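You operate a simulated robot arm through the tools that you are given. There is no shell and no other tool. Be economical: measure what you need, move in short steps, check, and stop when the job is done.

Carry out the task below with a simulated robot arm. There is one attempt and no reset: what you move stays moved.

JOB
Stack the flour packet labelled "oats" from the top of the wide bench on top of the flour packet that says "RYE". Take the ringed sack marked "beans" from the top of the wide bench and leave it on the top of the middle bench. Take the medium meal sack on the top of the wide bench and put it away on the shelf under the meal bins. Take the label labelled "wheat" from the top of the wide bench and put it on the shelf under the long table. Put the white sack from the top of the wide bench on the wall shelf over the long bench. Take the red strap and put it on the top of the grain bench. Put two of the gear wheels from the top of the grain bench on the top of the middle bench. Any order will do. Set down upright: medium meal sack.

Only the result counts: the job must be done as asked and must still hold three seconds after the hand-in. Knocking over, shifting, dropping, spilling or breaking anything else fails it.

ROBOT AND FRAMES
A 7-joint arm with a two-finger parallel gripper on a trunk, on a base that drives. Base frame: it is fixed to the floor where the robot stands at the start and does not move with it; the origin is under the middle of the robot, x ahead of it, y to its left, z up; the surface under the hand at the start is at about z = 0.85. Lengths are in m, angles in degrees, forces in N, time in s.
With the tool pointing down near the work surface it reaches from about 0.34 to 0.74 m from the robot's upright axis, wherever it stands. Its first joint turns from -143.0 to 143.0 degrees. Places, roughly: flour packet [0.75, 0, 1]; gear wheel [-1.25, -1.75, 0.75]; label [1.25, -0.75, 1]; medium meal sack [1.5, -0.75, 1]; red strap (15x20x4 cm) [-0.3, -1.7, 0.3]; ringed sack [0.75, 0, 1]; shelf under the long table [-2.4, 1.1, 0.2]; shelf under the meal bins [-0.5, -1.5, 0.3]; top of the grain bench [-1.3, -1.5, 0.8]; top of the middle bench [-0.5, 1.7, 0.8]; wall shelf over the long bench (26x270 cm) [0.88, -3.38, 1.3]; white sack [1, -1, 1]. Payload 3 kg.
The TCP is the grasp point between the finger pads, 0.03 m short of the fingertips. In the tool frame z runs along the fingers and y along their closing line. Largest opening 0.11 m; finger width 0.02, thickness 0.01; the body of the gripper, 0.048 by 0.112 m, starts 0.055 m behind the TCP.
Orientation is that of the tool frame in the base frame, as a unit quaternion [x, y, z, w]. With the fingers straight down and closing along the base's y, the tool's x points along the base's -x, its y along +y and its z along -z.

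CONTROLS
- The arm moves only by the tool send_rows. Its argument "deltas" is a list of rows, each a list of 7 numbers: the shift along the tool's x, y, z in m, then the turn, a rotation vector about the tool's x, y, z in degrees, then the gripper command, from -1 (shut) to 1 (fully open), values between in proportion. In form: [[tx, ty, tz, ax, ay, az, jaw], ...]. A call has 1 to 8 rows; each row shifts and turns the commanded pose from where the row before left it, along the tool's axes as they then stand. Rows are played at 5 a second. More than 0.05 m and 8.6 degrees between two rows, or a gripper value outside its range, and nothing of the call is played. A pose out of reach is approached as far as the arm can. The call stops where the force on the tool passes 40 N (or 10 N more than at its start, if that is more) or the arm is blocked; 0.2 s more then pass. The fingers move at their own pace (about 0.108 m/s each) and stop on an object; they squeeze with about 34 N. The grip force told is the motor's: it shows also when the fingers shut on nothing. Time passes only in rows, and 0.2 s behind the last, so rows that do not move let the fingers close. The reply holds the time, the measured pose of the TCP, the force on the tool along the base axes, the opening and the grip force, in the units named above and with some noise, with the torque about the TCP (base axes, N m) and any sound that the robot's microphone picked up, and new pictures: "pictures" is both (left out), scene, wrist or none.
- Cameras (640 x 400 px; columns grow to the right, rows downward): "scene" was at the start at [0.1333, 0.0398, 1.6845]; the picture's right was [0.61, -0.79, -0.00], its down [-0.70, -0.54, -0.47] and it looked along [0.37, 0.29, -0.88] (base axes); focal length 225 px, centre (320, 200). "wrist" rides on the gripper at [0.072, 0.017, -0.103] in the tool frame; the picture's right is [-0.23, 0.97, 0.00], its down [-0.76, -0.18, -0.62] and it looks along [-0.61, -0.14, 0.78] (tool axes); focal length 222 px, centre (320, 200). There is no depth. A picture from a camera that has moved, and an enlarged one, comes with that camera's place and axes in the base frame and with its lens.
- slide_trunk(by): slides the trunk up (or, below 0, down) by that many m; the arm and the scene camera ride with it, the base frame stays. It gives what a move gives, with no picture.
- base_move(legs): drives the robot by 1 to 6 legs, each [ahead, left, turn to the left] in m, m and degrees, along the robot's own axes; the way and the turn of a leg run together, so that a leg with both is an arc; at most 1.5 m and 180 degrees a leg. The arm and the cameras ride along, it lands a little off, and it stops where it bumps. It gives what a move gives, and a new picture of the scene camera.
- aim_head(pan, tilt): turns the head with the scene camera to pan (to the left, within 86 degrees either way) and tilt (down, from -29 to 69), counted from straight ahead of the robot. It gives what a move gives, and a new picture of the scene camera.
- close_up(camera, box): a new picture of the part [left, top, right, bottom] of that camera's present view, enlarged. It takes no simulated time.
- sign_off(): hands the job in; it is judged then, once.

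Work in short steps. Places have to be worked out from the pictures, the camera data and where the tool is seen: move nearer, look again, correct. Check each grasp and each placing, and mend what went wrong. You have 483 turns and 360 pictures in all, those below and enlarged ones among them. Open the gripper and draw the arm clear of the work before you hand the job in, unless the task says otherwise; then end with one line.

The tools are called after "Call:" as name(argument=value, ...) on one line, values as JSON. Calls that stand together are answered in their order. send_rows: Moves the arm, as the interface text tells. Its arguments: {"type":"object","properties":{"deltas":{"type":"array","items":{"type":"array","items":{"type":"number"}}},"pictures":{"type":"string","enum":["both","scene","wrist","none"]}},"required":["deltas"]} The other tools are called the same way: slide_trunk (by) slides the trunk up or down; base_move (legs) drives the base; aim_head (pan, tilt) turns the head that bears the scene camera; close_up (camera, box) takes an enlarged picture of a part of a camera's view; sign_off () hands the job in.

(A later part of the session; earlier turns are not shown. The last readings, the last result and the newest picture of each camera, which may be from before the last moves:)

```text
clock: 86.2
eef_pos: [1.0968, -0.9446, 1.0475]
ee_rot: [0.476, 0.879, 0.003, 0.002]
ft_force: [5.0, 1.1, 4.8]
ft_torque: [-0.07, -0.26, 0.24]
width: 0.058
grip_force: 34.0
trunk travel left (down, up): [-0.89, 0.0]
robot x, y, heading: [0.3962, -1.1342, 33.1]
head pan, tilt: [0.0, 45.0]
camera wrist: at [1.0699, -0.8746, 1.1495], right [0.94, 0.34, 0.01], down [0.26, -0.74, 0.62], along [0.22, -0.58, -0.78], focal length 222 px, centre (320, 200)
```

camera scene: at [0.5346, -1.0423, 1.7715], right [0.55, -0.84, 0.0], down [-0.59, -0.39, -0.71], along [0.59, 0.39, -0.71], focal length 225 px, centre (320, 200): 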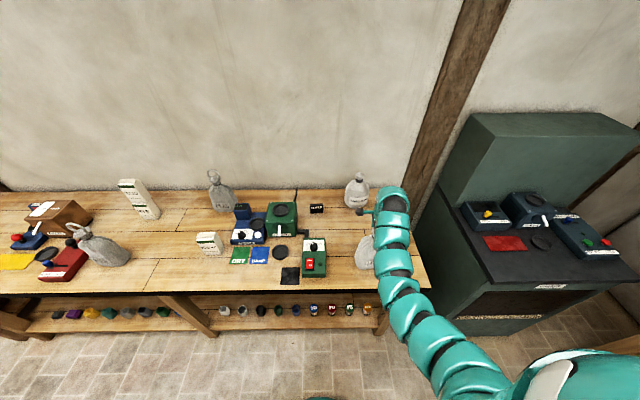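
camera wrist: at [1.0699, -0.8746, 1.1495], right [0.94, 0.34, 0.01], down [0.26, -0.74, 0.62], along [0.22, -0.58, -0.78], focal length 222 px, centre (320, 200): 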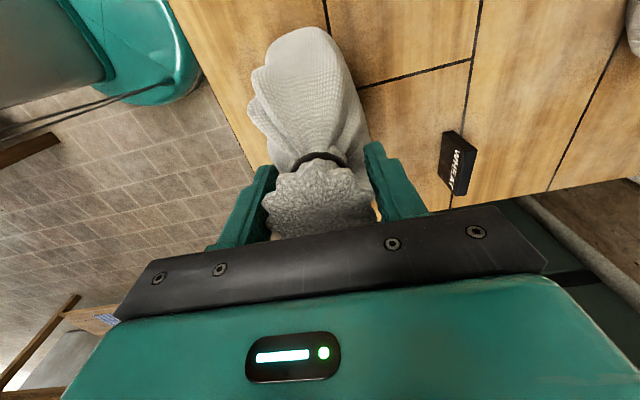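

Gripped at 0.058 m. I'll lift it.

Call:
send_rows(deltas=[[0, 0, -0.02, 0, 0, 0, -1], [0, 0.01, -0.03, 0, 0, 0, -1], [0, 0.01, -0.03, 0, 0, 0, -1], [0, 0.01, -0.03, 0, 0, 0, -1]])

```text
clock: 87.2
eef_pos: [1.1212, -0.9244, 1.1568]
ee_rot: [0.475, 0.88, 0.002, 0.002]
ft_force: [0.1, 0.6, -12.7]
ft_torque: [0.0, 0.03, -0.03]
width: 0.0554
grip_force: 34.6
trunk travel left (down, up): [-0.89, 0.0]
robot x, y, heading: [0.3931, -1.1315, 33.1]
head pan, tilt: [0.0, 45.0]
camera scene: at [0.5354, -1.0425, 1.7714], right [0.55, -0.84, 0.0], down [-0.59, -0.39, -0.71], along [0.59, 0.39, -0.71], focal length 225 px, centre (320, 200)
camera wrist: at [1.0948, -0.8542, 1.2592], right [0.94, 0.34, 0.0], down [0.27, -0.74, 0.62], along [0.22, -0.58, -0.78], focal length 222 px, centre (320, 200)
```

scene: 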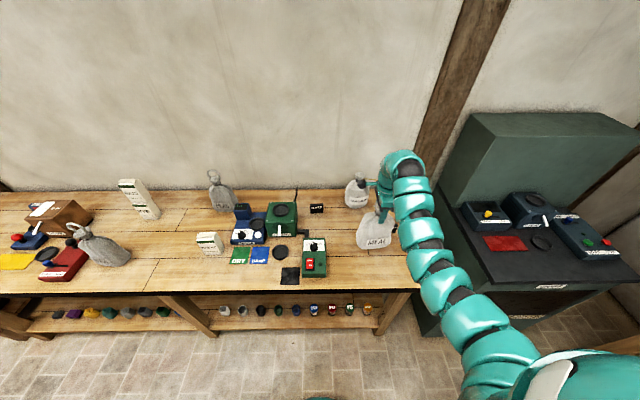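
wrist: 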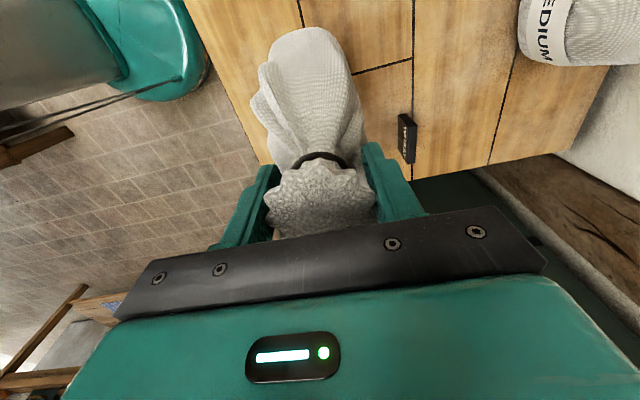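

Held at 12.7 N. I'll raise it, back off, and turn right toward the long bench wall.

Call:
send_rows(deltas=[[0, 0, -0.04, 0, 0, 0, -1], [0, 0, -0.04, 0, 0, 0, -1], [0, 0, -0.04, 0, 0, 0, -1]], pictures="none")

Call:
base_move(legs=[[-0.2, 0, 0], [0, 0, -90.5]])

Call:
aim_head(pan=-30, tilt=35)

```text
clock: 88.0
eef_pos: [1.1204, -0.9244, 1.2781]
ee_rot: [0.476, 0.879, 0.003, 0.001]
ft_force: [-0.8, 0.0, -10.3]
ft_torque: [0.01, -0.01, 0.02]
width: 0.0551
grip_force: 34.2
trunk travel left (down, up): [-0.89, 0.0]
robot x, y, heading: [0.3935, -1.1336, 33.2]
head pan, tilt: [0.0, 45.0]
```

```text
clock: 93.4
eef_pos: [0.4395, -1.9649, 1.2776]
ee_rot: [0.958, 0.288, 0.0, 0.003]
ft_force: [0.2, -0.3, -0.5]
ft_torque: [-0.01, -0.04, -0.03]
width: 0.0
grip_force: 34.6
trunk travel left (down, up): [-0.89, 0.0]
robot x, y, heading: [0.2247, -1.2442, -56.4]
head pan, tilt: [0.0, 45.0]
camera scene: at [0.3185, -1.377, 1.7715], right [-0.83, -0.55, 0.0], down [-0.39, 0.59, -0.71], along [0.39, -0.59, -0.71], focal length 225 px, centre (320, 200)
```

scene: 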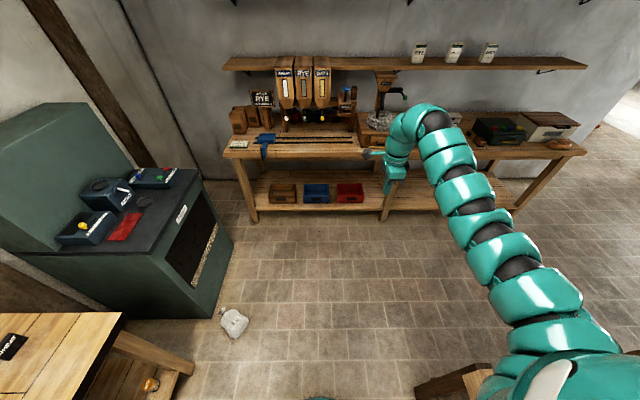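

```text
clock: 94.4
eef_pos: [0.4386, -1.9648, 1.278]
ee_rot: [0.958, 0.287, 0.002, 0.004]
ft_force: [-0.5, -0.1, 0.9]
ft_torque: [0.03, -0.01, 0.0]
width: 0.0002
grip_force: 33.8
trunk travel left (down, up): [-0.89, 0.0]
robot x, y, heading: [0.2262, -1.2453, -56.7]
head pan, tilt: [-30.0, 35.0]
camera scene: at [0.2792, -1.397, 1.7863], right [-1.0, -0.06, 0.0], down [-0.04, 0.57, -0.82], along [0.05, -0.82, -0.57], focal length 225 px, centre (320, 200)
```

scene: 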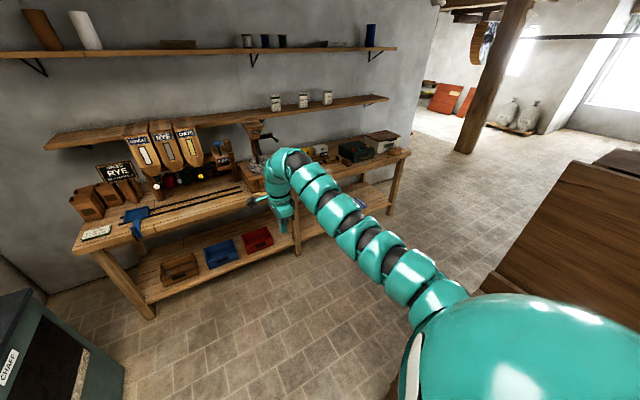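

The sack slipped out during the turn and lies on the floor near the cabinet. I'll look at it closely and recover it.

Call:
aim_head(pan=45, tilt=55)

Call:
close_up(camera="scene", box=[240, 130, 400, 230])

```text
clock: 95.8
eef_pos: [0.4377, -1.9654, 1.2785]
ee_rot: [0.958, 0.287, 0.0, 0.004]
ft_force: [0.6, 0.4, -0.4]
ft_torque: [0.0, -0.02, -0.03]
width: 0.0
grip_force: 34.0
trunk travel left (down, up): [-0.89, 0.0]
robot x, y, heading: [0.2272, -1.2411, -56.7]
head pan, tilt: [45.0, 55.0]
camera scene: at [0.3445, -1.3236, 1.7581], right [-0.2, -0.98, 0.0], down [-0.8, 0.16, -0.57], along [0.56, -0.11, -0.82], focal length 225 px, centre (320, 200)
```

scene: 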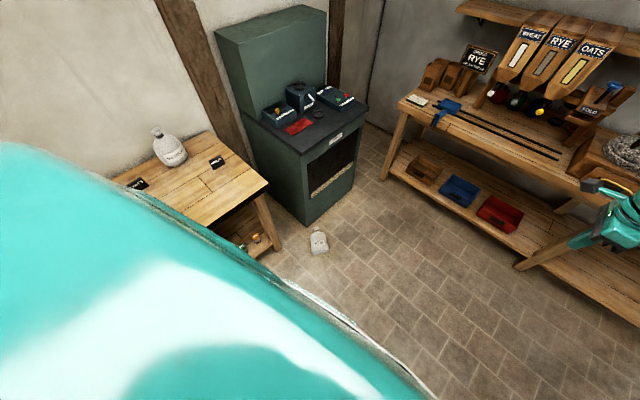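

```text
4.00 times, centred on (320, 180) of scene
camera zoom: at [0.3445, -1.3236, 1.7581], right [-0.2, -0.98, 0.0], down [-0.8, 0.16, -0.57], along [0.56, -0.11, -0.82], focal length 900 px, centre (320, 280)
```

zoom: 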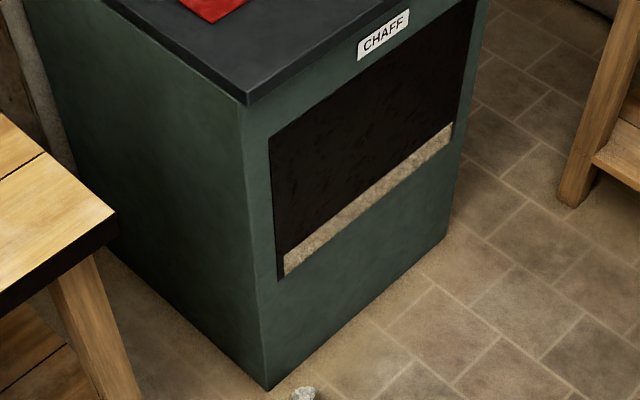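

Call:
close_up(camera="scene", box=[270, 205, 366, 265])

```text
6.67 times, centred on (318, 235) of scene
camera zoom: at [0.3445, -1.3236, 1.7581], right [-0.2, -0.98, 0.0], down [-0.8, 0.16, -0.57], along [0.56, -0.11, -0.82], focal length 1500 px, centre (333, -33)
```

zoom: 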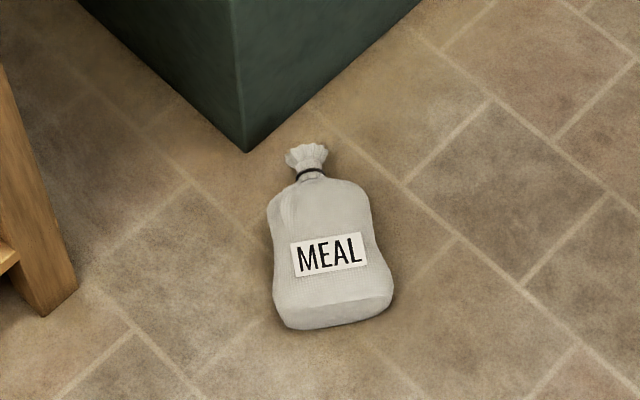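

The sack lies on its back, neck at about (1.205, -1.46), crown pointing along +x near the cabinet corner. I'll reconfigure the arm here in free space by lowering, drawing in and rotating the jaws 90°, then approach it from heading 0.

Call:
send_rows(deltas=[[0, 0, 0.045, 0, 0, 0, 1], [0, 0, 0.045, 0, 0, 0, 1], [0, 0, 0.045, 0, 0, 0, 1], [0, -0.02, 0.045, 0, 0, 0, 1], [0, -0.03, 0.035, 0, 0, 0, 1], [0, -0.03, 0.035, 0, 0, 0, 1], [0, -0.03, 0.035, 0, 0, 0, 1]], pictures="none")

Call:
send_rows(deltas=[[0, 0, 0, 0, 0, -8.2, 1], [0, 0, 0, 0, 0, -8.2, 1], [0, 0, 0, 0, 0, -8.2, 1], [0, 0, 0, 0, 0, -8.2, 1], [0, 0, 0, 0, 0, -8.2, 1], [0, 0, 0, 0, 0, -8.2, 1], [0, 0, 0, 0, 0, -8.2, 1], [0, 0, 0, 0, 0, -8.2, 1]], pictures="none")

Call:
send_rows(deltas=[[0, 0, 0, 0, 0, -8.2, 1], [0, 0, 0, 0, 0, -8.2, 1], [0, 0, 0, 0, 0, -8.0, 1]], pictures="none")

```text
clock: 97.4
eef_pos: [0.3768, -1.8738, 0.9951]
ee_rot: [0.958, 0.286, 0.001, 0.004]
ft_force: [-0.8, 0.0, 1.0]
ft_torque: [0.0, -0.03, 0.02]
width: 0.1099
grip_force: 0.0
trunk travel left (down, up): [-0.89, 0.0]
robot x, y, heading: [0.228, -1.2476, -56.5]
head pan, tilt: [45.0, 55.0]
```

```text
clock: 99.2
eef_pos: [0.3796, -1.8724, 0.9919]
ee_rot: [0.648, 0.762, 0.0, 0.003]
ft_force: [-1.1, -0.2, 0.7]
ft_torque: [-0.03, -0.01, -0.01]
width: 0.1101
grip_force: 0.1
trunk travel left (down, up): [-0.89, 0.0]
robot x, y, heading: [0.2278, -1.2424, -56.6]
head pan, tilt: [45.0, 55.0]
```

```text
clock: 100.0
eef_pos: [0.3787, -1.8737, 0.9926]
ee_rot: [0.473, 0.881, -0.002, 0.003]
ft_force: [0.5, 0.0, 0.0]
ft_torque: [0.02, -0.01, -0.01]
width: 0.1099
grip_force: 0.0
trunk travel left (down, up): [-0.89, 0.0]
robot x, y, heading: [0.2257, -1.2403, -56.4]
head pan, tilt: [45.0, 55.0]
```

Call:
base_move(legs=[[0, 0, 56.5], [0, -0.1, 0]])

Call:
send_rows(deltas=[[0, 0.05, 0, 0, 0, 0, 1], [0, 0.05, 0, 0, 0, 0, 1]], pictures="wrist")

```text
clock: 103.8
eef_pos: [0.8518, -1.5365, 0.9921]
ee_rot: [-0.024, 1.0, 0.001, 0.003]
ft_force: [0.0, -0.2, 0.8]
ft_torque: [0.04, 0.02, 0.03]
width: 0.1097
grip_force: 0.0
trunk travel left (down, up): [-0.89, 0.0]
robot x, y, heading: [0.2342, -1.3385, 2.6]
head pan, tilt: [45.0, 55.0]
camera scene: at [0.3631, -1.2873, 1.7581], right [0.74, -0.67, 0.0], down [-0.55, -0.61, -0.57], along [0.39, 0.43, -0.82], focal length 225 px, centre (320, 200)
```

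scene: 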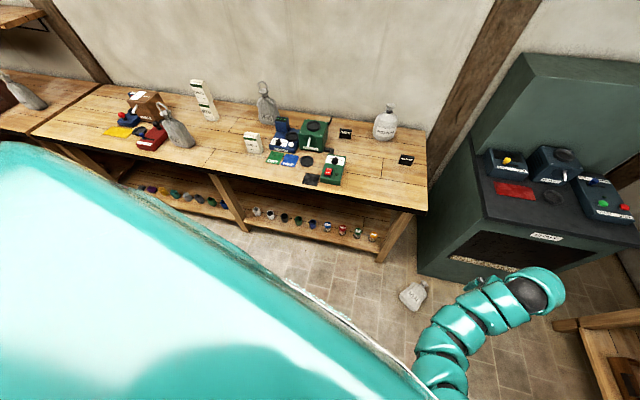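

```text
clock: 104.4
eef_pos: [0.8489, -1.4376, 0.9937]
ee_rot: [-0.023, 1.0, 0.0, 0.003]
ft_force: [0.3, -0.2, 0.8]
ft_torque: [-0.03, 0.01, -0.01]
width: 0.1098
grip_force: 0.1
trunk travel left (down, up): [-0.89, 0.0]
robot x, y, heading: [0.2351, -1.34, 2.7]
head pan, tilt: [45.0, 55.0]
camera wrist: at [0.7742, -1.4234, 1.0954], right [0.18, 0.98, 0.0], down [0.76, -0.14, 0.63], along [0.62, -0.11, -0.78], focal length 222 px, centre (320, 200)
```

wrist: 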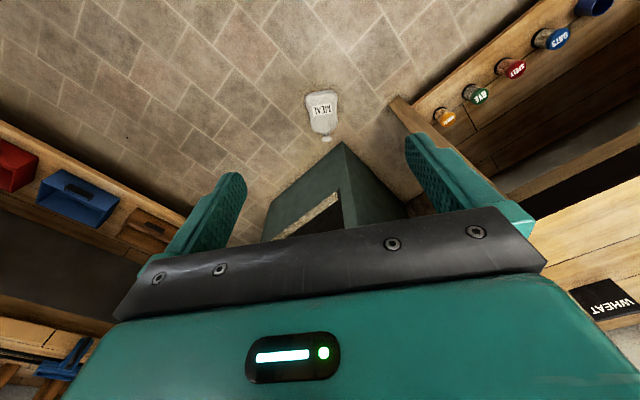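

The sack is seen clearly with its axis along x, neck at (1.204, -1.469). I'll lower the trunk now while the hand is over clear floor.

Call:
slide_trunk(by=-0.65)

Call:
base_move(legs=[[0.22, 0, -2.5]])

Call:
close_up(camera="wrist", box=[0, 0, 640, 400])

```text
refused: -0.65 is not a number from -0.4 to 0.4
```

```text
clock: 106.1
eef_pos: [1.0642, -1.4592, 0.9936]
ee_rot: [0.0, 1.0, 0.0, 0.002]
ft_force: [0.5, 0.0, 0.5]
ft_torque: [0.01, 0.02, 0.0]
width: 0.11
grip_force: 0.1
trunk travel left (down, up): [-0.89, 0.0]
robot x, y, heading: [0.4538, -1.3395, 0.2]
head pan, tilt: [45.0, 55.0]
camera scene: at [0.5867, -1.2858, 1.758], right [0.71, -0.7, 0.0], down [-0.58, -0.58, -0.57], along [0.4, 0.41, -0.82], focal length 225 px, centre (320, 200)
```

scene: 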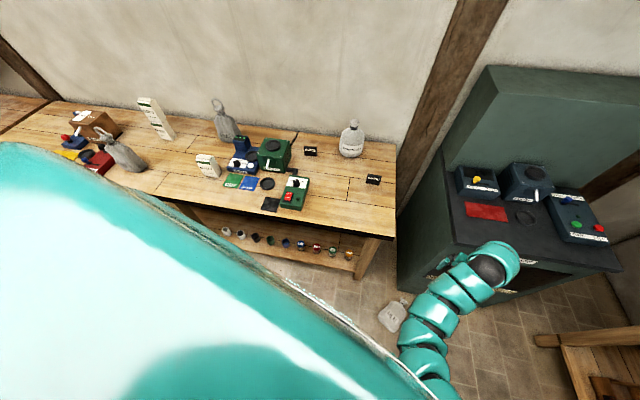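

```text
1.00 times, centred on (320, 200) of wrist (not enlarged: the box is as wide or as high as the picture)
camera zoom: at [0.9907, -1.4417, 1.0948], right [0.22, 0.97, 0.0], down [0.76, -0.18, 0.63], along [0.61, -0.14, -0.78], focal length 222 px, centre (320, 200)
```

zoom: 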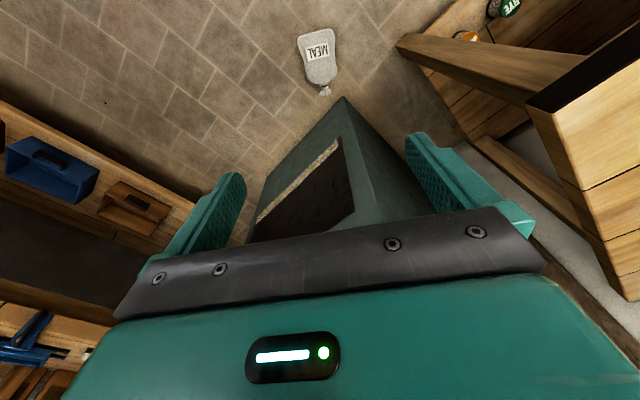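

Call:
slide_trunk(by=-0.4)

Call:
slide_trunk(by=-0.3)

Call:
close_up(camera="wrist", box=[0, 0, 640, 400])

```text
clock: 109.9
eef_pos: [1.0639, -1.4579, 0.5931]
ee_rot: [-0.001, 1.0, 0.0, 0.003]
ft_force: [0.1, -0.2, -0.7]
ft_torque: [0.01, 0.01, -0.01]
width: 0.1099
grip_force: 0.2
trunk travel left (down, up): [-0.49, 0.4]
robot x, y, heading: [0.4519, -1.34, 0.0]
head pan, tilt: [45.0, 55.0]
```

```text
clock: 112.9
eef_pos: [1.0633, -1.4582, 0.294]
ee_rot: [-0.001, 1.0, 0.0, 0.004]
ft_force: [-0.7, -0.3, -0.2]
ft_torque: [-0.02, 0.0, -0.02]
width: 0.1102
grip_force: 0.0
trunk travel left (down, up): [-0.19, 0.7]
robot x, y, heading: [0.4527, -1.3401, 0.2]
head pan, tilt: [45.0, 55.0]
```

```text
1.00 times, centred on (320, 200) of wrist (not enlarged: the box is as wide or as high as the picture)
camera zoom: at [0.9898, -1.4416, 0.3953], right [0.22, 0.97, 0.0], down [0.76, -0.18, 0.63], along [0.61, -0.14, -0.78], focal length 222 px, centre (320, 200)
```

zoom: 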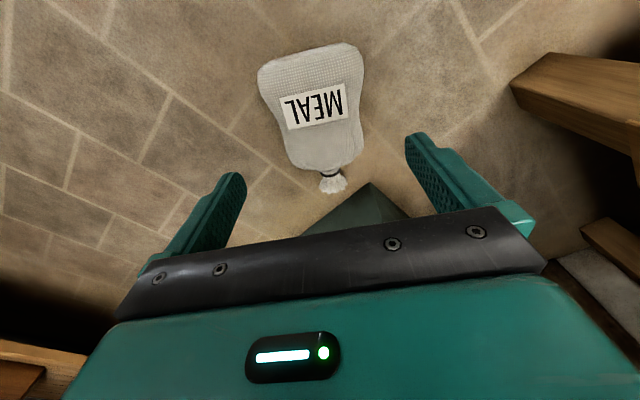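

Neck refined to (1.206, -1.471). I'll move forward, keeping above it, then lower.

Call:
base_move(legs=[[0.14, 0, 0]])

Call:
send_rows(deltas=[[0, -0.012, 0.04, 0, 0, 0, 0.6], [0, 0, 0.04, 0, 0, 0, 0.6], [0, 0, 0.04, 0, 0, 0, 0.6]])

```text
clock: 114.3
eef_pos: [1.2077, -1.4596, 0.2937]
ee_rot: [0.0, 1.0, 0.001, 0.004]
ft_force: [-0.1, -0.2, 0.4]
ft_torque: [-0.02, -0.01, -0.01]
width: 0.1099
grip_force: 0.0
trunk travel left (down, up): [-0.19, 0.7]
robot x, y, heading: [0.5971, -1.3315, 0.2]
head pan, tilt: [45.0, 55.0]
camera scene: at [0.7289, -1.2858, 1.0581], right [0.71, -0.71, 0.0], down [-0.58, -0.58, -0.57], along [0.41, 0.41, -0.82], focal length 225 px, centre (320, 200)
```

scene: 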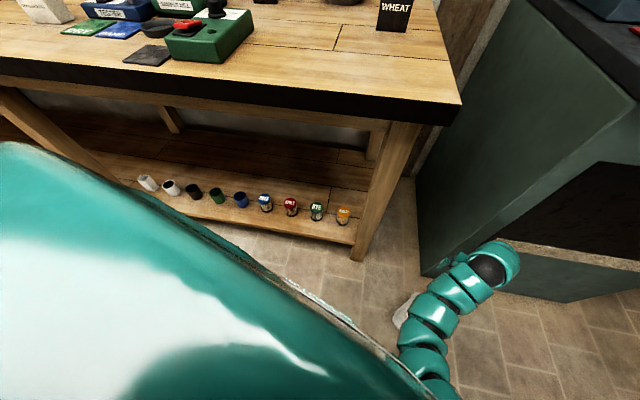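

```text
clock: 115.1
eef_pos: [1.2063, -1.4714, 0.1716]
ee_rot: [0.0, 1.0, 0.0, 0.003]
ft_force: [-0.4, 1.0, 0.1]
ft_torque: [0.01, -0.01, -0.02]
width: 0.0883
grip_force: 0.0
trunk travel left (down, up): [-0.19, 0.7]
robot x, y, heading: [0.5952, -1.3393, 0.1]
head pan, tilt: [45.0, 55.0]
camera scene: at [0.729, -1.2858, 1.0581], right [0.71, -0.71, 0.0], down [-0.58, -0.58, -0.57], along [0.41, 0.41, -0.82], focal length 225 px, centre (320, 200)
camera wrist: at [1.1325, -1.455, 0.2734], right [0.23, 0.97, 0.0], down [0.76, -0.18, 0.63], along [0.61, -0.14, -0.78], focal length 222 px, centre (320, 200)
```

scene: 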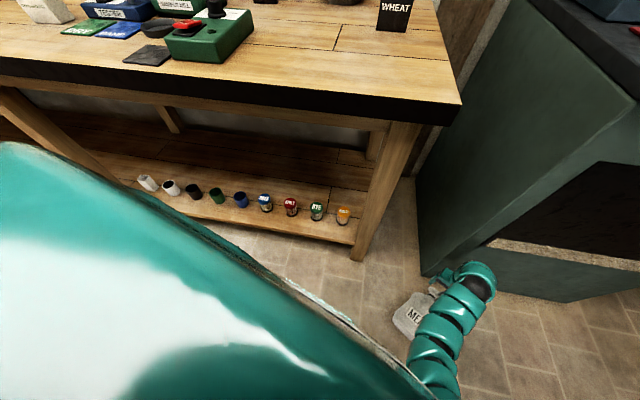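
wrist: 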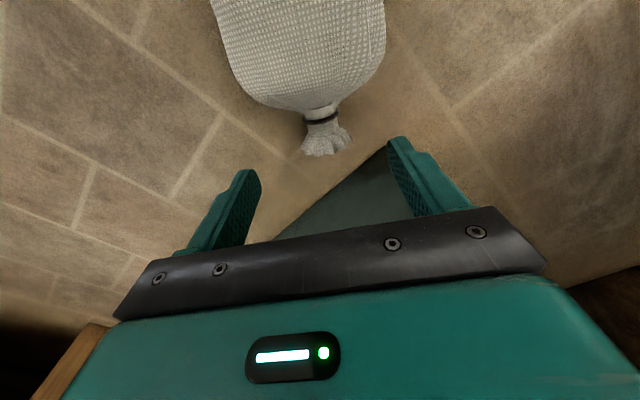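

The neck band lies directly under the TCP. I'll descend to about z = 0.05.

Call:
send_rows(deltas=[[0.004, 0, 0.04, 0, 0, 0, 0.6], [0, 0, 0.04, 0, 0, 0, 0.6], [0, 0, 0.03, 0, 0, 0, 0.6], [0, 0, 0.01, 0, 0, 0, 0.6]], pictures="wrist")

```text
clock: 115.8
eef_pos: [1.2178, -1.4726, 0.0896]
ee_rot: [0.002, 1.0, 0.003, 0.019]
ft_force: [-8.6, -2.8, 40.5]
ft_torque: [1.84, 0.66, 0.8]
width: 0.0872
grip_force: 0.0
trunk travel left (down, up): [-0.19, 0.7]
robot x, y, heading: [0.5961, -1.3361, 0.0]
head pan, tilt: [45.0, 55.0]
stopped in row 3: the force on the tool passed its limit at 122 N (the readings are from after the stop); the commanded pose is now the measured one
camera wrist: at [1.1414, -1.4558, 0.1891], right [0.23, 0.97, 0.02], down [0.74, -0.19, 0.65], along [0.64, -0.14, -0.76], focal length 222 px, centre (320, 200)
```

wrist: 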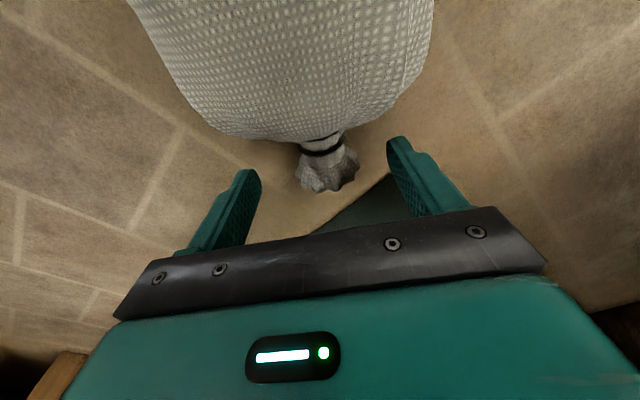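

Something under the left finger, probably the sack's shoulder, stopped the descent. I'll lift, shift slightly toward the crown, and try again with slower steps.

Call:
send_rows(deltas=[[0, 0, -0.03, 0, -1.5, 0, 0.6], [0, 0, 0, 0, 0, 0, 0.6]], pictures="both")

Call:
close_up(camera="scene", box=[340, 230, 520, 342])

```text
clock: 116.4
eef_pos: [1.2143, -1.4713, 0.1138]
ee_rot: [0.003, 1.0, 0.002, 0.028]
ft_force: [-0.2, 0.5, -0.4]
ft_torque: [0.01, 0.01, -0.05]
width: 0.0879
grip_force: 0.0
trunk travel left (down, up): [-0.19, 0.7]
robot x, y, heading: [0.5997, -1.3357, 0.1]
head pan, tilt: [45.0, 55.0]
camera scene: at [0.7293, -1.2858, 1.0579], right [0.71, -0.71, 0.0], down [-0.58, -0.58, -0.57], along [0.41, 0.41, -0.82], focal length 225 px, centre (320, 200)
camera wrist: at [1.1353, -1.4551, 0.2115], right [0.23, 0.97, 0.02], down [0.72, -0.18, 0.66], along [0.65, -0.14, -0.75], focal length 222 px, centre (320, 200)
```

scene: 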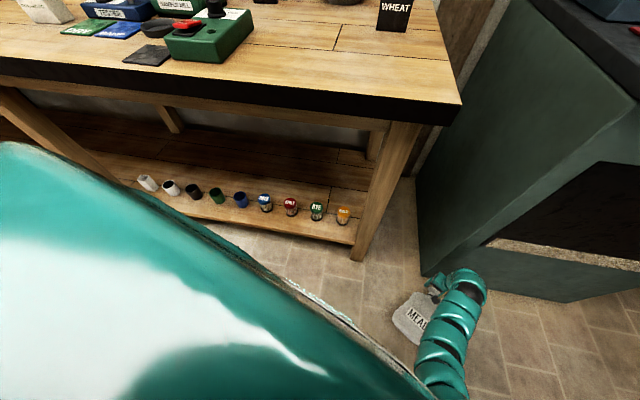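
wrist: 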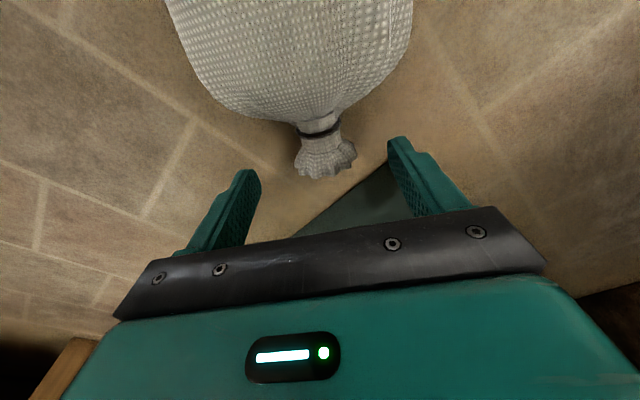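

```text
3.56 times, centred on (430, 286) of scene
camera zoom: at [0.7293, -1.2858, 1.0579], right [0.71, -0.71, 0.0], down [-0.58, -0.58, -0.57], along [0.41, 0.41, -0.82], focal length 800 px, centre (-71, -106)
```

zoom: 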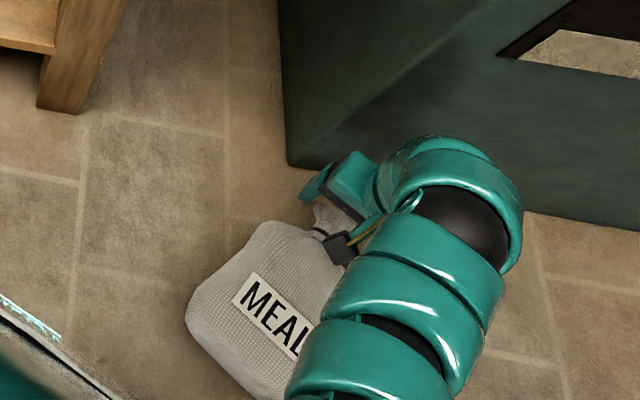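

The sack's shoulder is right beside the neck, so I'll shift 1 cm outward, level the tool, and descend beyond the shoulder.

Call:
send_rows(deltas=[[-0.01, 0, 0, 0, 3.2, 0, 0.6], [0, 0, 0.02, 0, 0, 0, 0.6], [0, 0, 0.015, 0, 0, 0, 0.6]], pictures="wrist")

```text
clock: 117.2
eef_pos: [1.2243, -1.4732, 0.079]
ee_rot: [0.001, 1.0, 0.003, -0.001]
ft_force: [0.1, -0.3, -0.3]
ft_torque: [0.01, -0.02, -0.02]
width: 0.0881
grip_force: 0.1
trunk travel left (down, up): [-0.19, 0.7]
robot x, y, heading: [0.5953, -1.3349, -0.2]
head pan, tilt: [45.0, 55.0]
camera wrist: at [1.1512, -1.4566, 0.1821], right [0.23, 0.97, 0.01], down [0.76, -0.18, 0.62], along [0.6, -0.14, -0.78], focal length 222 px, centre (320, 200)
```

wrist: 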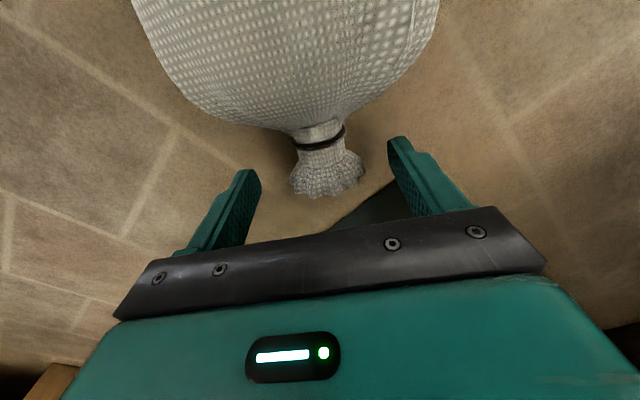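

Past the shoulder with no force. I'll go on down.

Call:
send_rows(deltas=[[0, 0, 0.015, 0, 0, 0, 0.6], [0, 0, 0.012, 0, 0, 0, 0.6]], pictures="wrist")

```text
clock: 117.8
eef_pos: [1.225, -1.4726, 0.065]
ee_rot: [0.002, 1.0, 0.003, 0.0]
ft_force: [-0.5, -0.4, 0.2]
ft_torque: [0.02, -0.02, 0.0]
width: 0.088
grip_force: 0.1
out of reach, approached as far as the arm can: row 2
trunk travel left (down, up): [-0.19, 0.7]
robot x, y, heading: [0.5952, -1.3377, 0.0]
head pan, tilt: [45.0, 55.0]
camera wrist: at [1.1519, -1.4561, 0.1672], right [0.23, 0.97, 0.01], down [0.76, -0.18, 0.62], along [0.61, -0.14, -0.78], focal length 222 px, centre (320, 200)
```

wrist: 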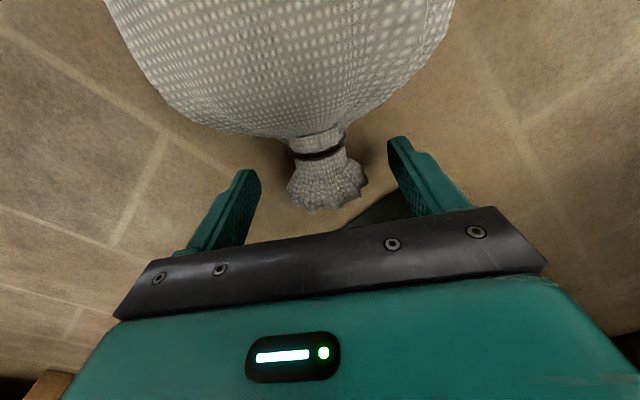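

The arm is at its lower limit, so I'll use the trunk for the last 2 cm, then close.

Call:
slide_trunk(by=-0.022)

Call:
send_rows(deltas=[[0, 0, 0, 0, 0, 0, -1], [0, 0, 0, 0, 0, 0, -1], [0, 0, 0, 0, 0, 0, -1], [0, 0, 0, 0, 0, 0, -1]], pictures="wrist")

```text
clock: 118.5
eef_pos: [1.2248, -1.4726, 0.0446]
ee_rot: [0.003, 1.0, 0.003, 0.001]
ft_force: [0.1, 0.5, 0.0]
ft_torque: [0.02, 0.01, 0.03]
width: 0.0878
grip_force: 0.0
trunk travel left (down, up): [-0.168, 0.722]
robot x, y, heading: [0.5941, -1.3386, 0.2]
head pan, tilt: [45.0, 55.0]
```

```text
clock: 119.5
eef_pos: [1.2252, -1.4709, 0.0436]
ee_rot: [0.003, 1.0, 0.004, 0.0]
ft_force: [0.8, 4.3, 0.9]
ft_torque: [0.05, 0.08, -0.09]
width: 0.0508
grip_force: 33.5
trunk travel left (down, up): [-0.168, 0.722]
robot x, y, heading: [0.5999, -1.3366, -0.1]
head pan, tilt: [45.0, 55.0]
camera wrist: at [1.1521, -1.4557, 0.1455], right [0.23, 0.97, 0.01], down [0.76, -0.18, 0.62], along [0.61, -0.14, -0.78], focal length 222 px, centre (320, 200)
```

wrist: 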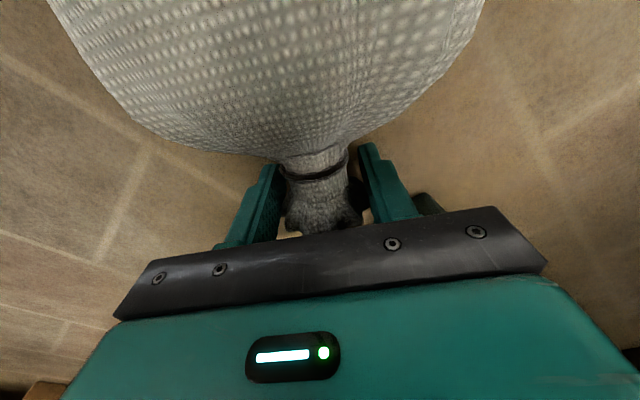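

The fingers are on the crown's flare at 0.051 m. I'll open slightly, move 1 cm toward the body onto the narrower neck, and close again.

Call:
send_rows(deltas=[[0, 0, 0, 0, 0, 0, 0.2], [0, 0, 0, 0, 0, 0, 0.2], [0.006, 0, 0, 0, 0, 0, 0.2], [0.006, 0, 0, 0, 0, 0, 0.2], [0, 0, 0, 0, 0, 0, -1], [0, 0, 0, 0, 0, 0, -1], [0, 0, 0, 0, 0, 0, -1], [0, 0, 0, 0, 0, 0, -1]], pictures="wrist")

```text
clock: 121.3
eef_pos: [1.2144, -1.4722, 0.0432]
ee_rot: [0.002, 1.0, 0.004, 0.001]
ft_force: [1.3, 6.6, 0.3]
ft_torque: [0.03, 0.01, -0.7]
width: 0.0324
grip_force: 33.8
trunk travel left (down, up): [-0.168, 0.722]
robot x, y, heading: [0.5913, -1.3395, 0.1]
head pan, tilt: [45.0, 55.0]
camera wrist: at [1.1406, -1.4562, 0.1459], right [0.23, 0.97, 0.01], down [0.76, -0.19, 0.62], along [0.61, -0.14, -0.78], focal length 222 px, centre (320, 200)
```

wrist: 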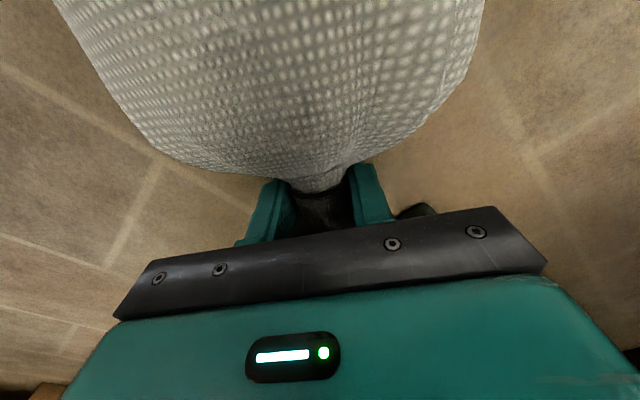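

The neck is solidly gripped at 0.032 m, under the crown. I'll lift slowly with the trunk.

Call:
slide_trunk(by=0.15)

Call:
slide_trunk(by=0.15)

Call:
close_up(camera="wrist", box=[0, 0, 640, 400])

Call:
close_up(camera="scene", box=[300, 200, 620, 400])

```text
clock: 123.0
eef_pos: [1.2131, -1.474, 0.1932]
ee_rot: [0.002, 1.0, 0.003, 0.0]
ft_force: [-0.4, -0.6, -12.2]
ft_torque: [0.0, -1.2, 0.0]
width: 0.0318
grip_force: 34.3
trunk travel left (down, up): [-0.318, 0.572]
robot x, y, heading: [0.5945, -1.3351, 0.3]
head pan, tilt: [45.0, 55.0]
```

```text
clock: 124.8
eef_pos: [1.2135, -1.4734, 0.3435]
ee_rot: [0.003, 1.0, 0.003, 0.0]
ft_force: [0.0, 0.1, -11.6]
ft_torque: [0.02, -1.2, -0.03]
width: 0.0319
grip_force: 34.1
trunk travel left (down, up): [-0.468, 0.422]
robot x, y, heading: [0.5955, -1.3386, 0.1]
head pan, tilt: [45.0, 55.0]
```

```text
1.00 times, centred on (320, 200) of wrist (not enlarged: the box is as wide or as high as the picture)
camera zoom: at [1.1406, -1.4569, 0.4452], right [0.23, 0.97, 0.01], down [0.76, -0.19, 0.62], along [0.61, -0.14, -0.78], focal length 222 px, centre (320, 200)
```

zoom: 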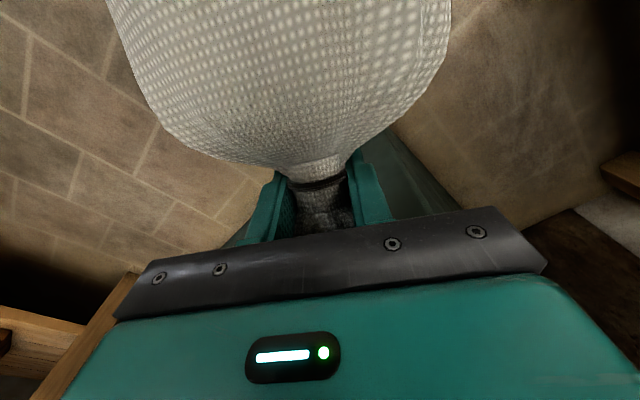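

```text
2.00 times, centred on (460, 300) of scene
camera zoom: at [0.7302, -1.2861, 1.3359], right [0.71, -0.71, 0.0], down [-0.58, -0.58, -0.57], along [0.4, 0.41, -0.82], focal length 450 px, centre (40, 0)
```

zoom: 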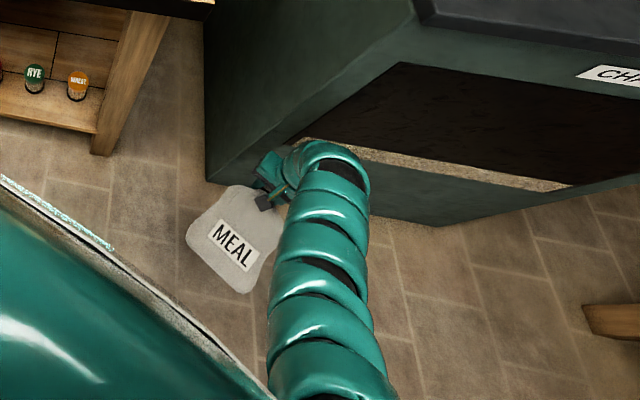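

The neck grip holds the sack rigidly with 1.2 N·m of torque. I'll back off, raise the trunk, and move away from the cabinet.

Call:
base_move(legs=[[-0.2, 0, 0]])

Call:
slide_trunk(by=0.4)

Call:
aim_head(pan=-40, tilt=25)

```text
clock: 126.4
eef_pos: [1.0143, -1.4741, 0.3434]
ee_rot: [0.003, 1.0, 0.002, 0.0]
ft_force: [-0.1, 0.0, -11.4]
ft_torque: [0.02, -1.2, 0.0]
width: 0.032
grip_force: 34.1
trunk travel left (down, up): [-0.468, 0.422]
robot x, y, heading: [0.3966, -1.3397, -0.0]
head pan, tilt: [45.0, 55.0]
camera scene: at [0.5297, -1.2863, 1.336], right [0.71, -0.71, 0.0], down [-0.58, -0.58, -0.57], along [0.41, 0.41, -0.82], focal length 225 px, centre (320, 200)
```

scene: 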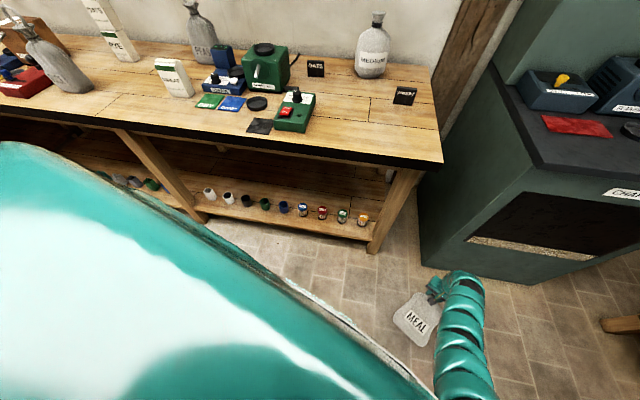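

```text
clock: 130.2
eef_pos: [1.0143, -1.4741, 0.7429]
ee_rot: [0.002, 1.0, 0.002, 0.0]
ft_force: [0.0, -0.5, -10.7]
ft_torque: [-0.06, -1.23, -0.01]
width: 0.032
grip_force: 33.6
trunk travel left (down, up): [-0.868, 0.022]
robot x, y, heading: [0.396, -1.3389, 0.2]
head pan, tilt: [45.0, 55.0]
```

```text
clock: 131.8
eef_pos: [1.0139, -1.4745, 0.7429]
ee_rot: [0.002, 1.0, 0.002, 0.0]
ft_force: [-0.5, 0.2, -11.1]
ft_torque: [0.02, -1.19, 0.01]
width: 0.0319
grip_force: 34.3
trunk travel left (down, up): [-0.868, 0.022]
robot x, y, heading: [0.3935, -1.3342, 0.1]
head pan, tilt: [-40.0, 25.0]
camera scene: at [0.55, -1.3966, 1.7799], right [-0.64, -0.77, 0.0], down [-0.32, 0.27, -0.91], along [0.69, -0.58, -0.42], focal length 225 px, centre (320, 200)
```

scene: 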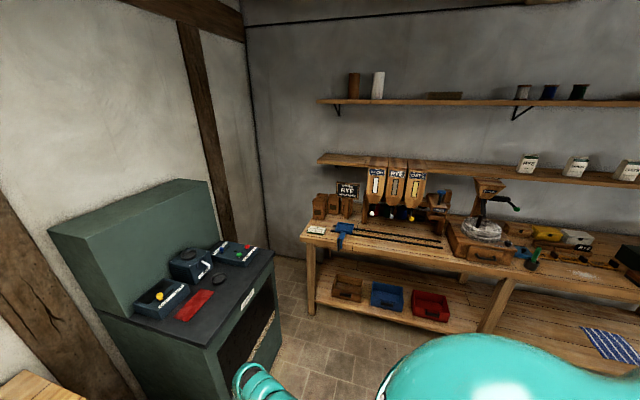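

The shelf's free stretches are visible. I'll turn toward the long bench in gentle legs.

Call:
slide_trunk(by=0.022)

Call:
base_move(legs=[[0, 0, -15], [0, 0, -15], [0, 0, -14], [0, 0, -13]])

Call:
aim_head(pan=0, tilt=20)

```text
clock: 132.5
eef_pos: [1.0148, -1.475, 0.7642]
ee_rot: [0.003, 1.0, 0.003, 0.0]
ft_force: [0.3, 0.3, -11.5]
ft_torque: [0.0, -1.25, -0.02]
width: 0.0317
grip_force: 33.8
trunk travel left (down, up): [-0.89, 0.0]
robot x, y, heading: [0.3932, -1.3343, 0.0]
head pan, tilt: [-40.0, 25.0]
```

```text
clock: 136.3
eef_pos: [0.621, -1.9297, 0.7655]
ee_rot: [0.477, 0.879, 0.004, 0.001]
ft_force: [1.0, -0.9, -11.3]
ft_torque: [-1.02, -0.65, 0.0]
width: 0.0318
grip_force: 34.2
trunk travel left (down, up): [-0.89, 0.0]
robot x, y, heading: [0.3959, -1.3359, -56.7]
head pan, tilt: [-40.0, 25.0]
camera scene: at [0.4312, -1.4967, 1.802], right [-0.99, 0.12, 0.0], down [0.05, 0.42, -0.91], along [-0.11, -0.9, -0.42], focal length 225 px, centre (320, 200)
```

scene: 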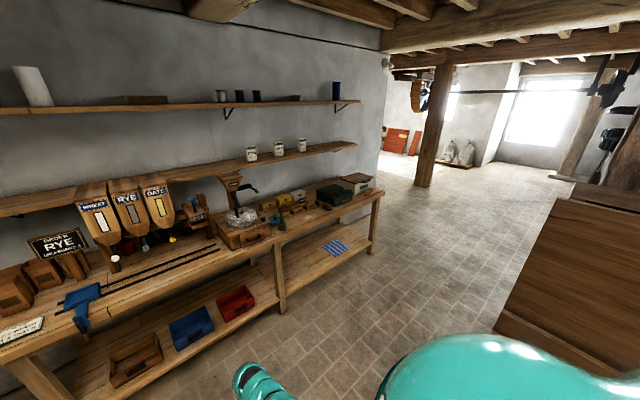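

```text
clock: 137.4
eef_pos: [0.6214, -1.9294, 0.765]
ee_rot: [0.477, 0.879, 0.002, 0.001]
ft_force: [-0.2, 0.2, -11.0]
ft_torque: [-1.03, -0.61, 0.06]
width: 0.0321
grip_force: 33.9
trunk travel left (down, up): [-0.89, 0.0]
robot x, y, heading: [0.3961, -1.3406, -56.8]
head pan, tilt: [0.0, 20.0]
camera scene: at [0.4934, -1.4831, 1.81], right [-0.84, -0.55, 0.0], down [-0.19, 0.29, -0.94], along [0.52, -0.79, -0.34], focal length 225 px, centre (320, 200)
```

scene: 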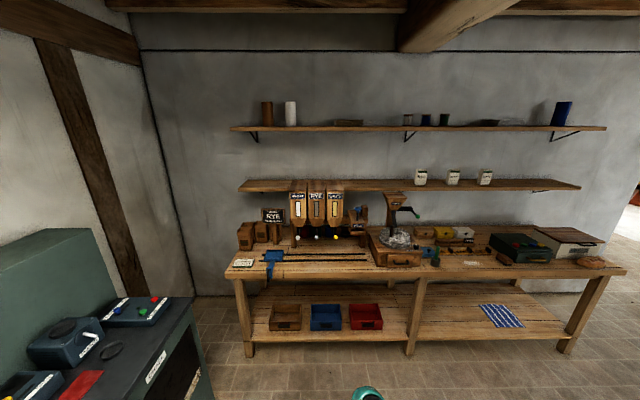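

Clear view: the lower wall shelf is at z≈1.29 and free at its right part. The sack is held lengthwise, so pointing the gripper forward will make it upright. I'll raise first, then pitch the tool in stages.

Call:
send_rows(deltas=[[0, 0, -0.045, 0, 0, 0, -1], [0, 0, -0.045, 0, 0, 0, -1], [0, 0, -0.045, 0, 0, 0, -1], [0, 0, -0.045, 0, 0, 0, -1], [-0.02, 0, -0.045, 0, 0, 0, -1], [-0.03, 0, -0.035, 0, 0, 0, -1], [-0.03, 0, -0.035, 0, 0, 0, -1]], pictures="none")

Call:
send_rows(deltas=[[-0.02, 0, -0.035, 0, -7, 0, -1], [-0.025, 0, -0.035, 0, -7, 0, -1], [-0.03, 0, -0.03, 0, -7, 0, -1], [-0.035, 0, -0.025, 0, -7, 0, -1], [-0.035, 0, -0.02, 0, -7, 0, -1]])

```text
clock: 139.0
eef_pos: [0.6672, -1.9988, 1.0615]
ee_rot: [0.477, 0.879, 0.003, 0.0]
ft_force: [0.3, 0.6, -11.3]
ft_torque: [-1.03, -0.64, 0.0]
width: 0.0315
grip_force: 34.4
trunk travel left (down, up): [-0.89, 0.0]
robot x, y, heading: [0.3926, -1.3371, -56.9]
head pan, tilt: [0.0, 20.0]
```

```text
clock: 140.2
eef_pos: [0.7205, -2.0873, 1.2393]
ee_rot: [0.455, 0.838, -0.14, 0.264]
ft_force: [0.2, -0.1, -11.5]
ft_torque: [-0.65, -0.4, -0.02]
width: 0.0318
grip_force: 34.3
trunk travel left (down, up): [-0.89, 0.0]
robot x, y, heading: [0.3948, -1.3351, -56.7]
head pan, tilt: [0.0, 20.0]
camera scene: at [0.4937, -1.4834, 1.81], right [-0.84, -0.55, 0.0], down [-0.19, 0.29, -0.94], along [0.52, -0.78, -0.34], focal length 225 px, centre (320, 200)
camera wrist: at [0.6683, -1.9797, 1.2826], right [0.92, 0.37, 0.14], down [-0.01, -0.32, 0.95], along [0.4, -0.87, -0.29], focal length 222 px, centre (320, 200)
```

scene: 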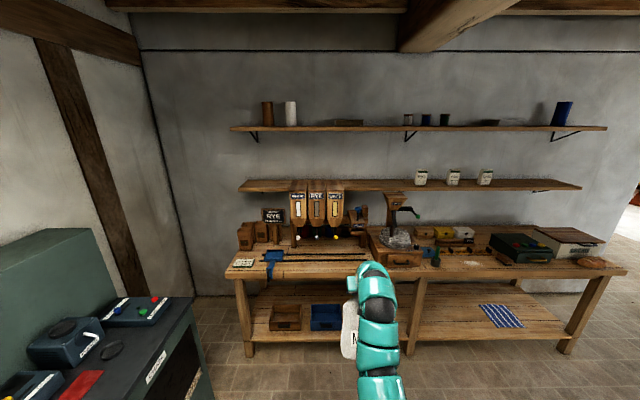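
wrist: 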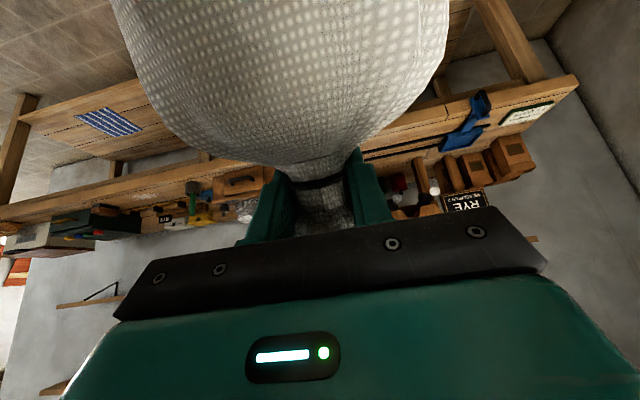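

Going well. I'll continue pitching to horizontal while rising to z≈1.52.

Call:
send_rows(deltas=[[-0.02, 0, -0.029, 0, -6.9, 0, -1], [-0.023, 0, -0.026, 0, -6.9, 0, -1], [-0.026, 0, -0.023, 0, -6.9, 0, -1], [-0.029, 0, -0.02, 0, -6.9, 0, -1], [-0.031, 0, -0.016, 0, -6.9, 0, -1], [-0.033, 0, -0.0125, 0, -6.9, 0, -1], [-0.034, 0, -0.0085, 0, -6.9, 0, -1], [-0.035, 0, -0.004, 0, -6.7, 0, -1]])

```text
clock: 142.0
eef_pos: [0.7203, -2.0873, 1.5168]
ee_rot: [0.339, 0.621, -0.335, 0.622]
ft_force: [-0.5, 0.1, -10.7]
ft_torque: [0.32, 0.17, 0.0]
width: 0.0319
grip_force: 34.2
trunk travel left (down, up): [-0.89, 0.0]
robot x, y, heading: [0.3971, -1.3375, -56.7]
head pan, tilt: [0.0, 20.0]
camera scene: at [0.4938, -1.4833, 1.81], right [-0.84, -0.55, 0.0], down [-0.19, 0.29, -0.94], along [0.52, -0.78, -0.34], focal length 225 px, centre (320, 200)
camera wrist: at [0.6769, -1.9907, 1.4427], right [0.82, 0.53, 0.23], down [-0.49, 0.42, 0.76], along [0.3, -0.74, 0.6], focal length 222 px, centre (320, 200)
```

scene: 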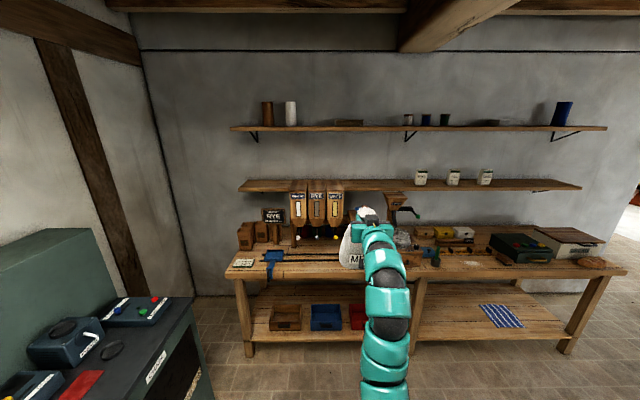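
wrist: 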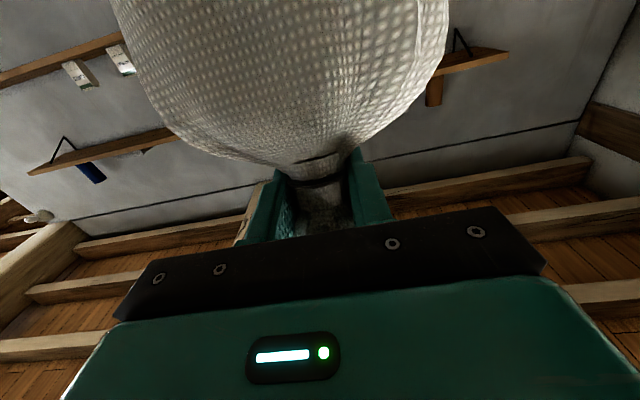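

The sack now hangs upright. I'll raise 10 cm for clearance over the grinder, then drive ahead and right in gentle legs.

Call:
send_rows(deltas=[[-0.05, 0, 0, 0, 0, 0, -1], [-0.05, 0, 0, 0, 0, 0, -1]], pictures="none")

Call:
base_move(legs=[[0.3, 0, 0], [0.3, 0, 0], [0, -0.4, 0], [0, -0.4, 0]])

```text
clock: 142.6
eef_pos: [0.7199, -2.0916, 1.6171]
ee_rot: [0.339, 0.622, -0.334, 0.622]
ft_force: [-0.2, 0.3, -12.2]
ft_torque: [0.32, 0.19, 0.0]
width: 0.0322
grip_force: 34.3
trunk travel left (down, up): [-0.89, 0.0]
robot x, y, heading: [0.3967, -1.337, -56.8]
head pan, tilt: [0.0, 20.0]
```

```text
clock: 150.5
eef_pos: [0.3942, -3.0363, 1.6169]
ee_rot: [0.334, 0.624, -0.329, 0.625]
ft_force: [-1.1, -0.2, -11.0]
ft_torque: [0.29, 0.23, 0.02]
width: 0.0317
grip_force: 34.4
trunk travel left (down, up): [-0.89, 0.0]
robot x, y, heading: [0.0596, -2.2861, -55.6]
head pan, tilt: [0.0, 20.0]
camera scene: at [0.1578, -2.4329, 1.81], right [-0.83, -0.56, 0.0], down [-0.19, 0.28, -0.94], along [0.53, -0.78, -0.34], focal length 225 px, centre (320, 200)
```

scene: 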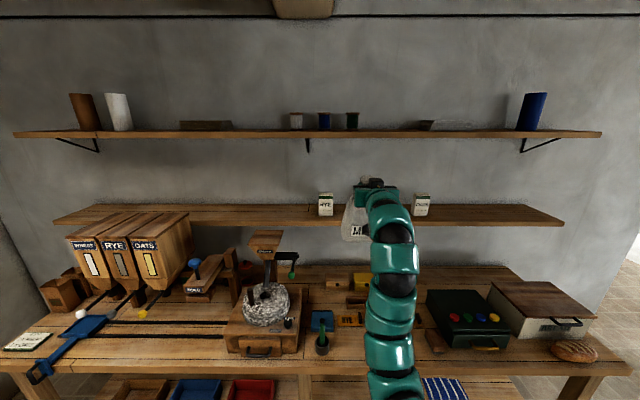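

Call:
base_move(legs=[[0, -0.35, -1.2], [0, -0.35, 0]])

```text
clock: 154.7
eef_pos: [-0.2224, -3.4392, 1.6174]
ee_rot: [0.341, 0.62, -0.337, 0.621]
ft_force: [-1.4, 0.7, -11.0]
ft_torque: [0.3, 0.21, -0.01]
width: 0.0319
grip_force: 33.8
trunk travel left (down, up): [-0.89, 0.0]
robot x, y, heading: [-0.541, -2.6867, -56.9]
head pan, tilt: [0.0, 20.0]
camera scene: at [-0.4449, -2.8307, 1.81], right [-0.84, -0.55, 0.0], down [-0.19, 0.29, -0.94], along [0.51, -0.79, -0.34], focal length 225 px, centre (320, 200)
```

scene: 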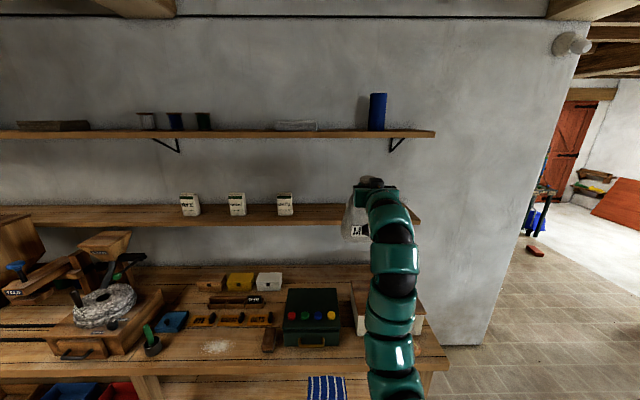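

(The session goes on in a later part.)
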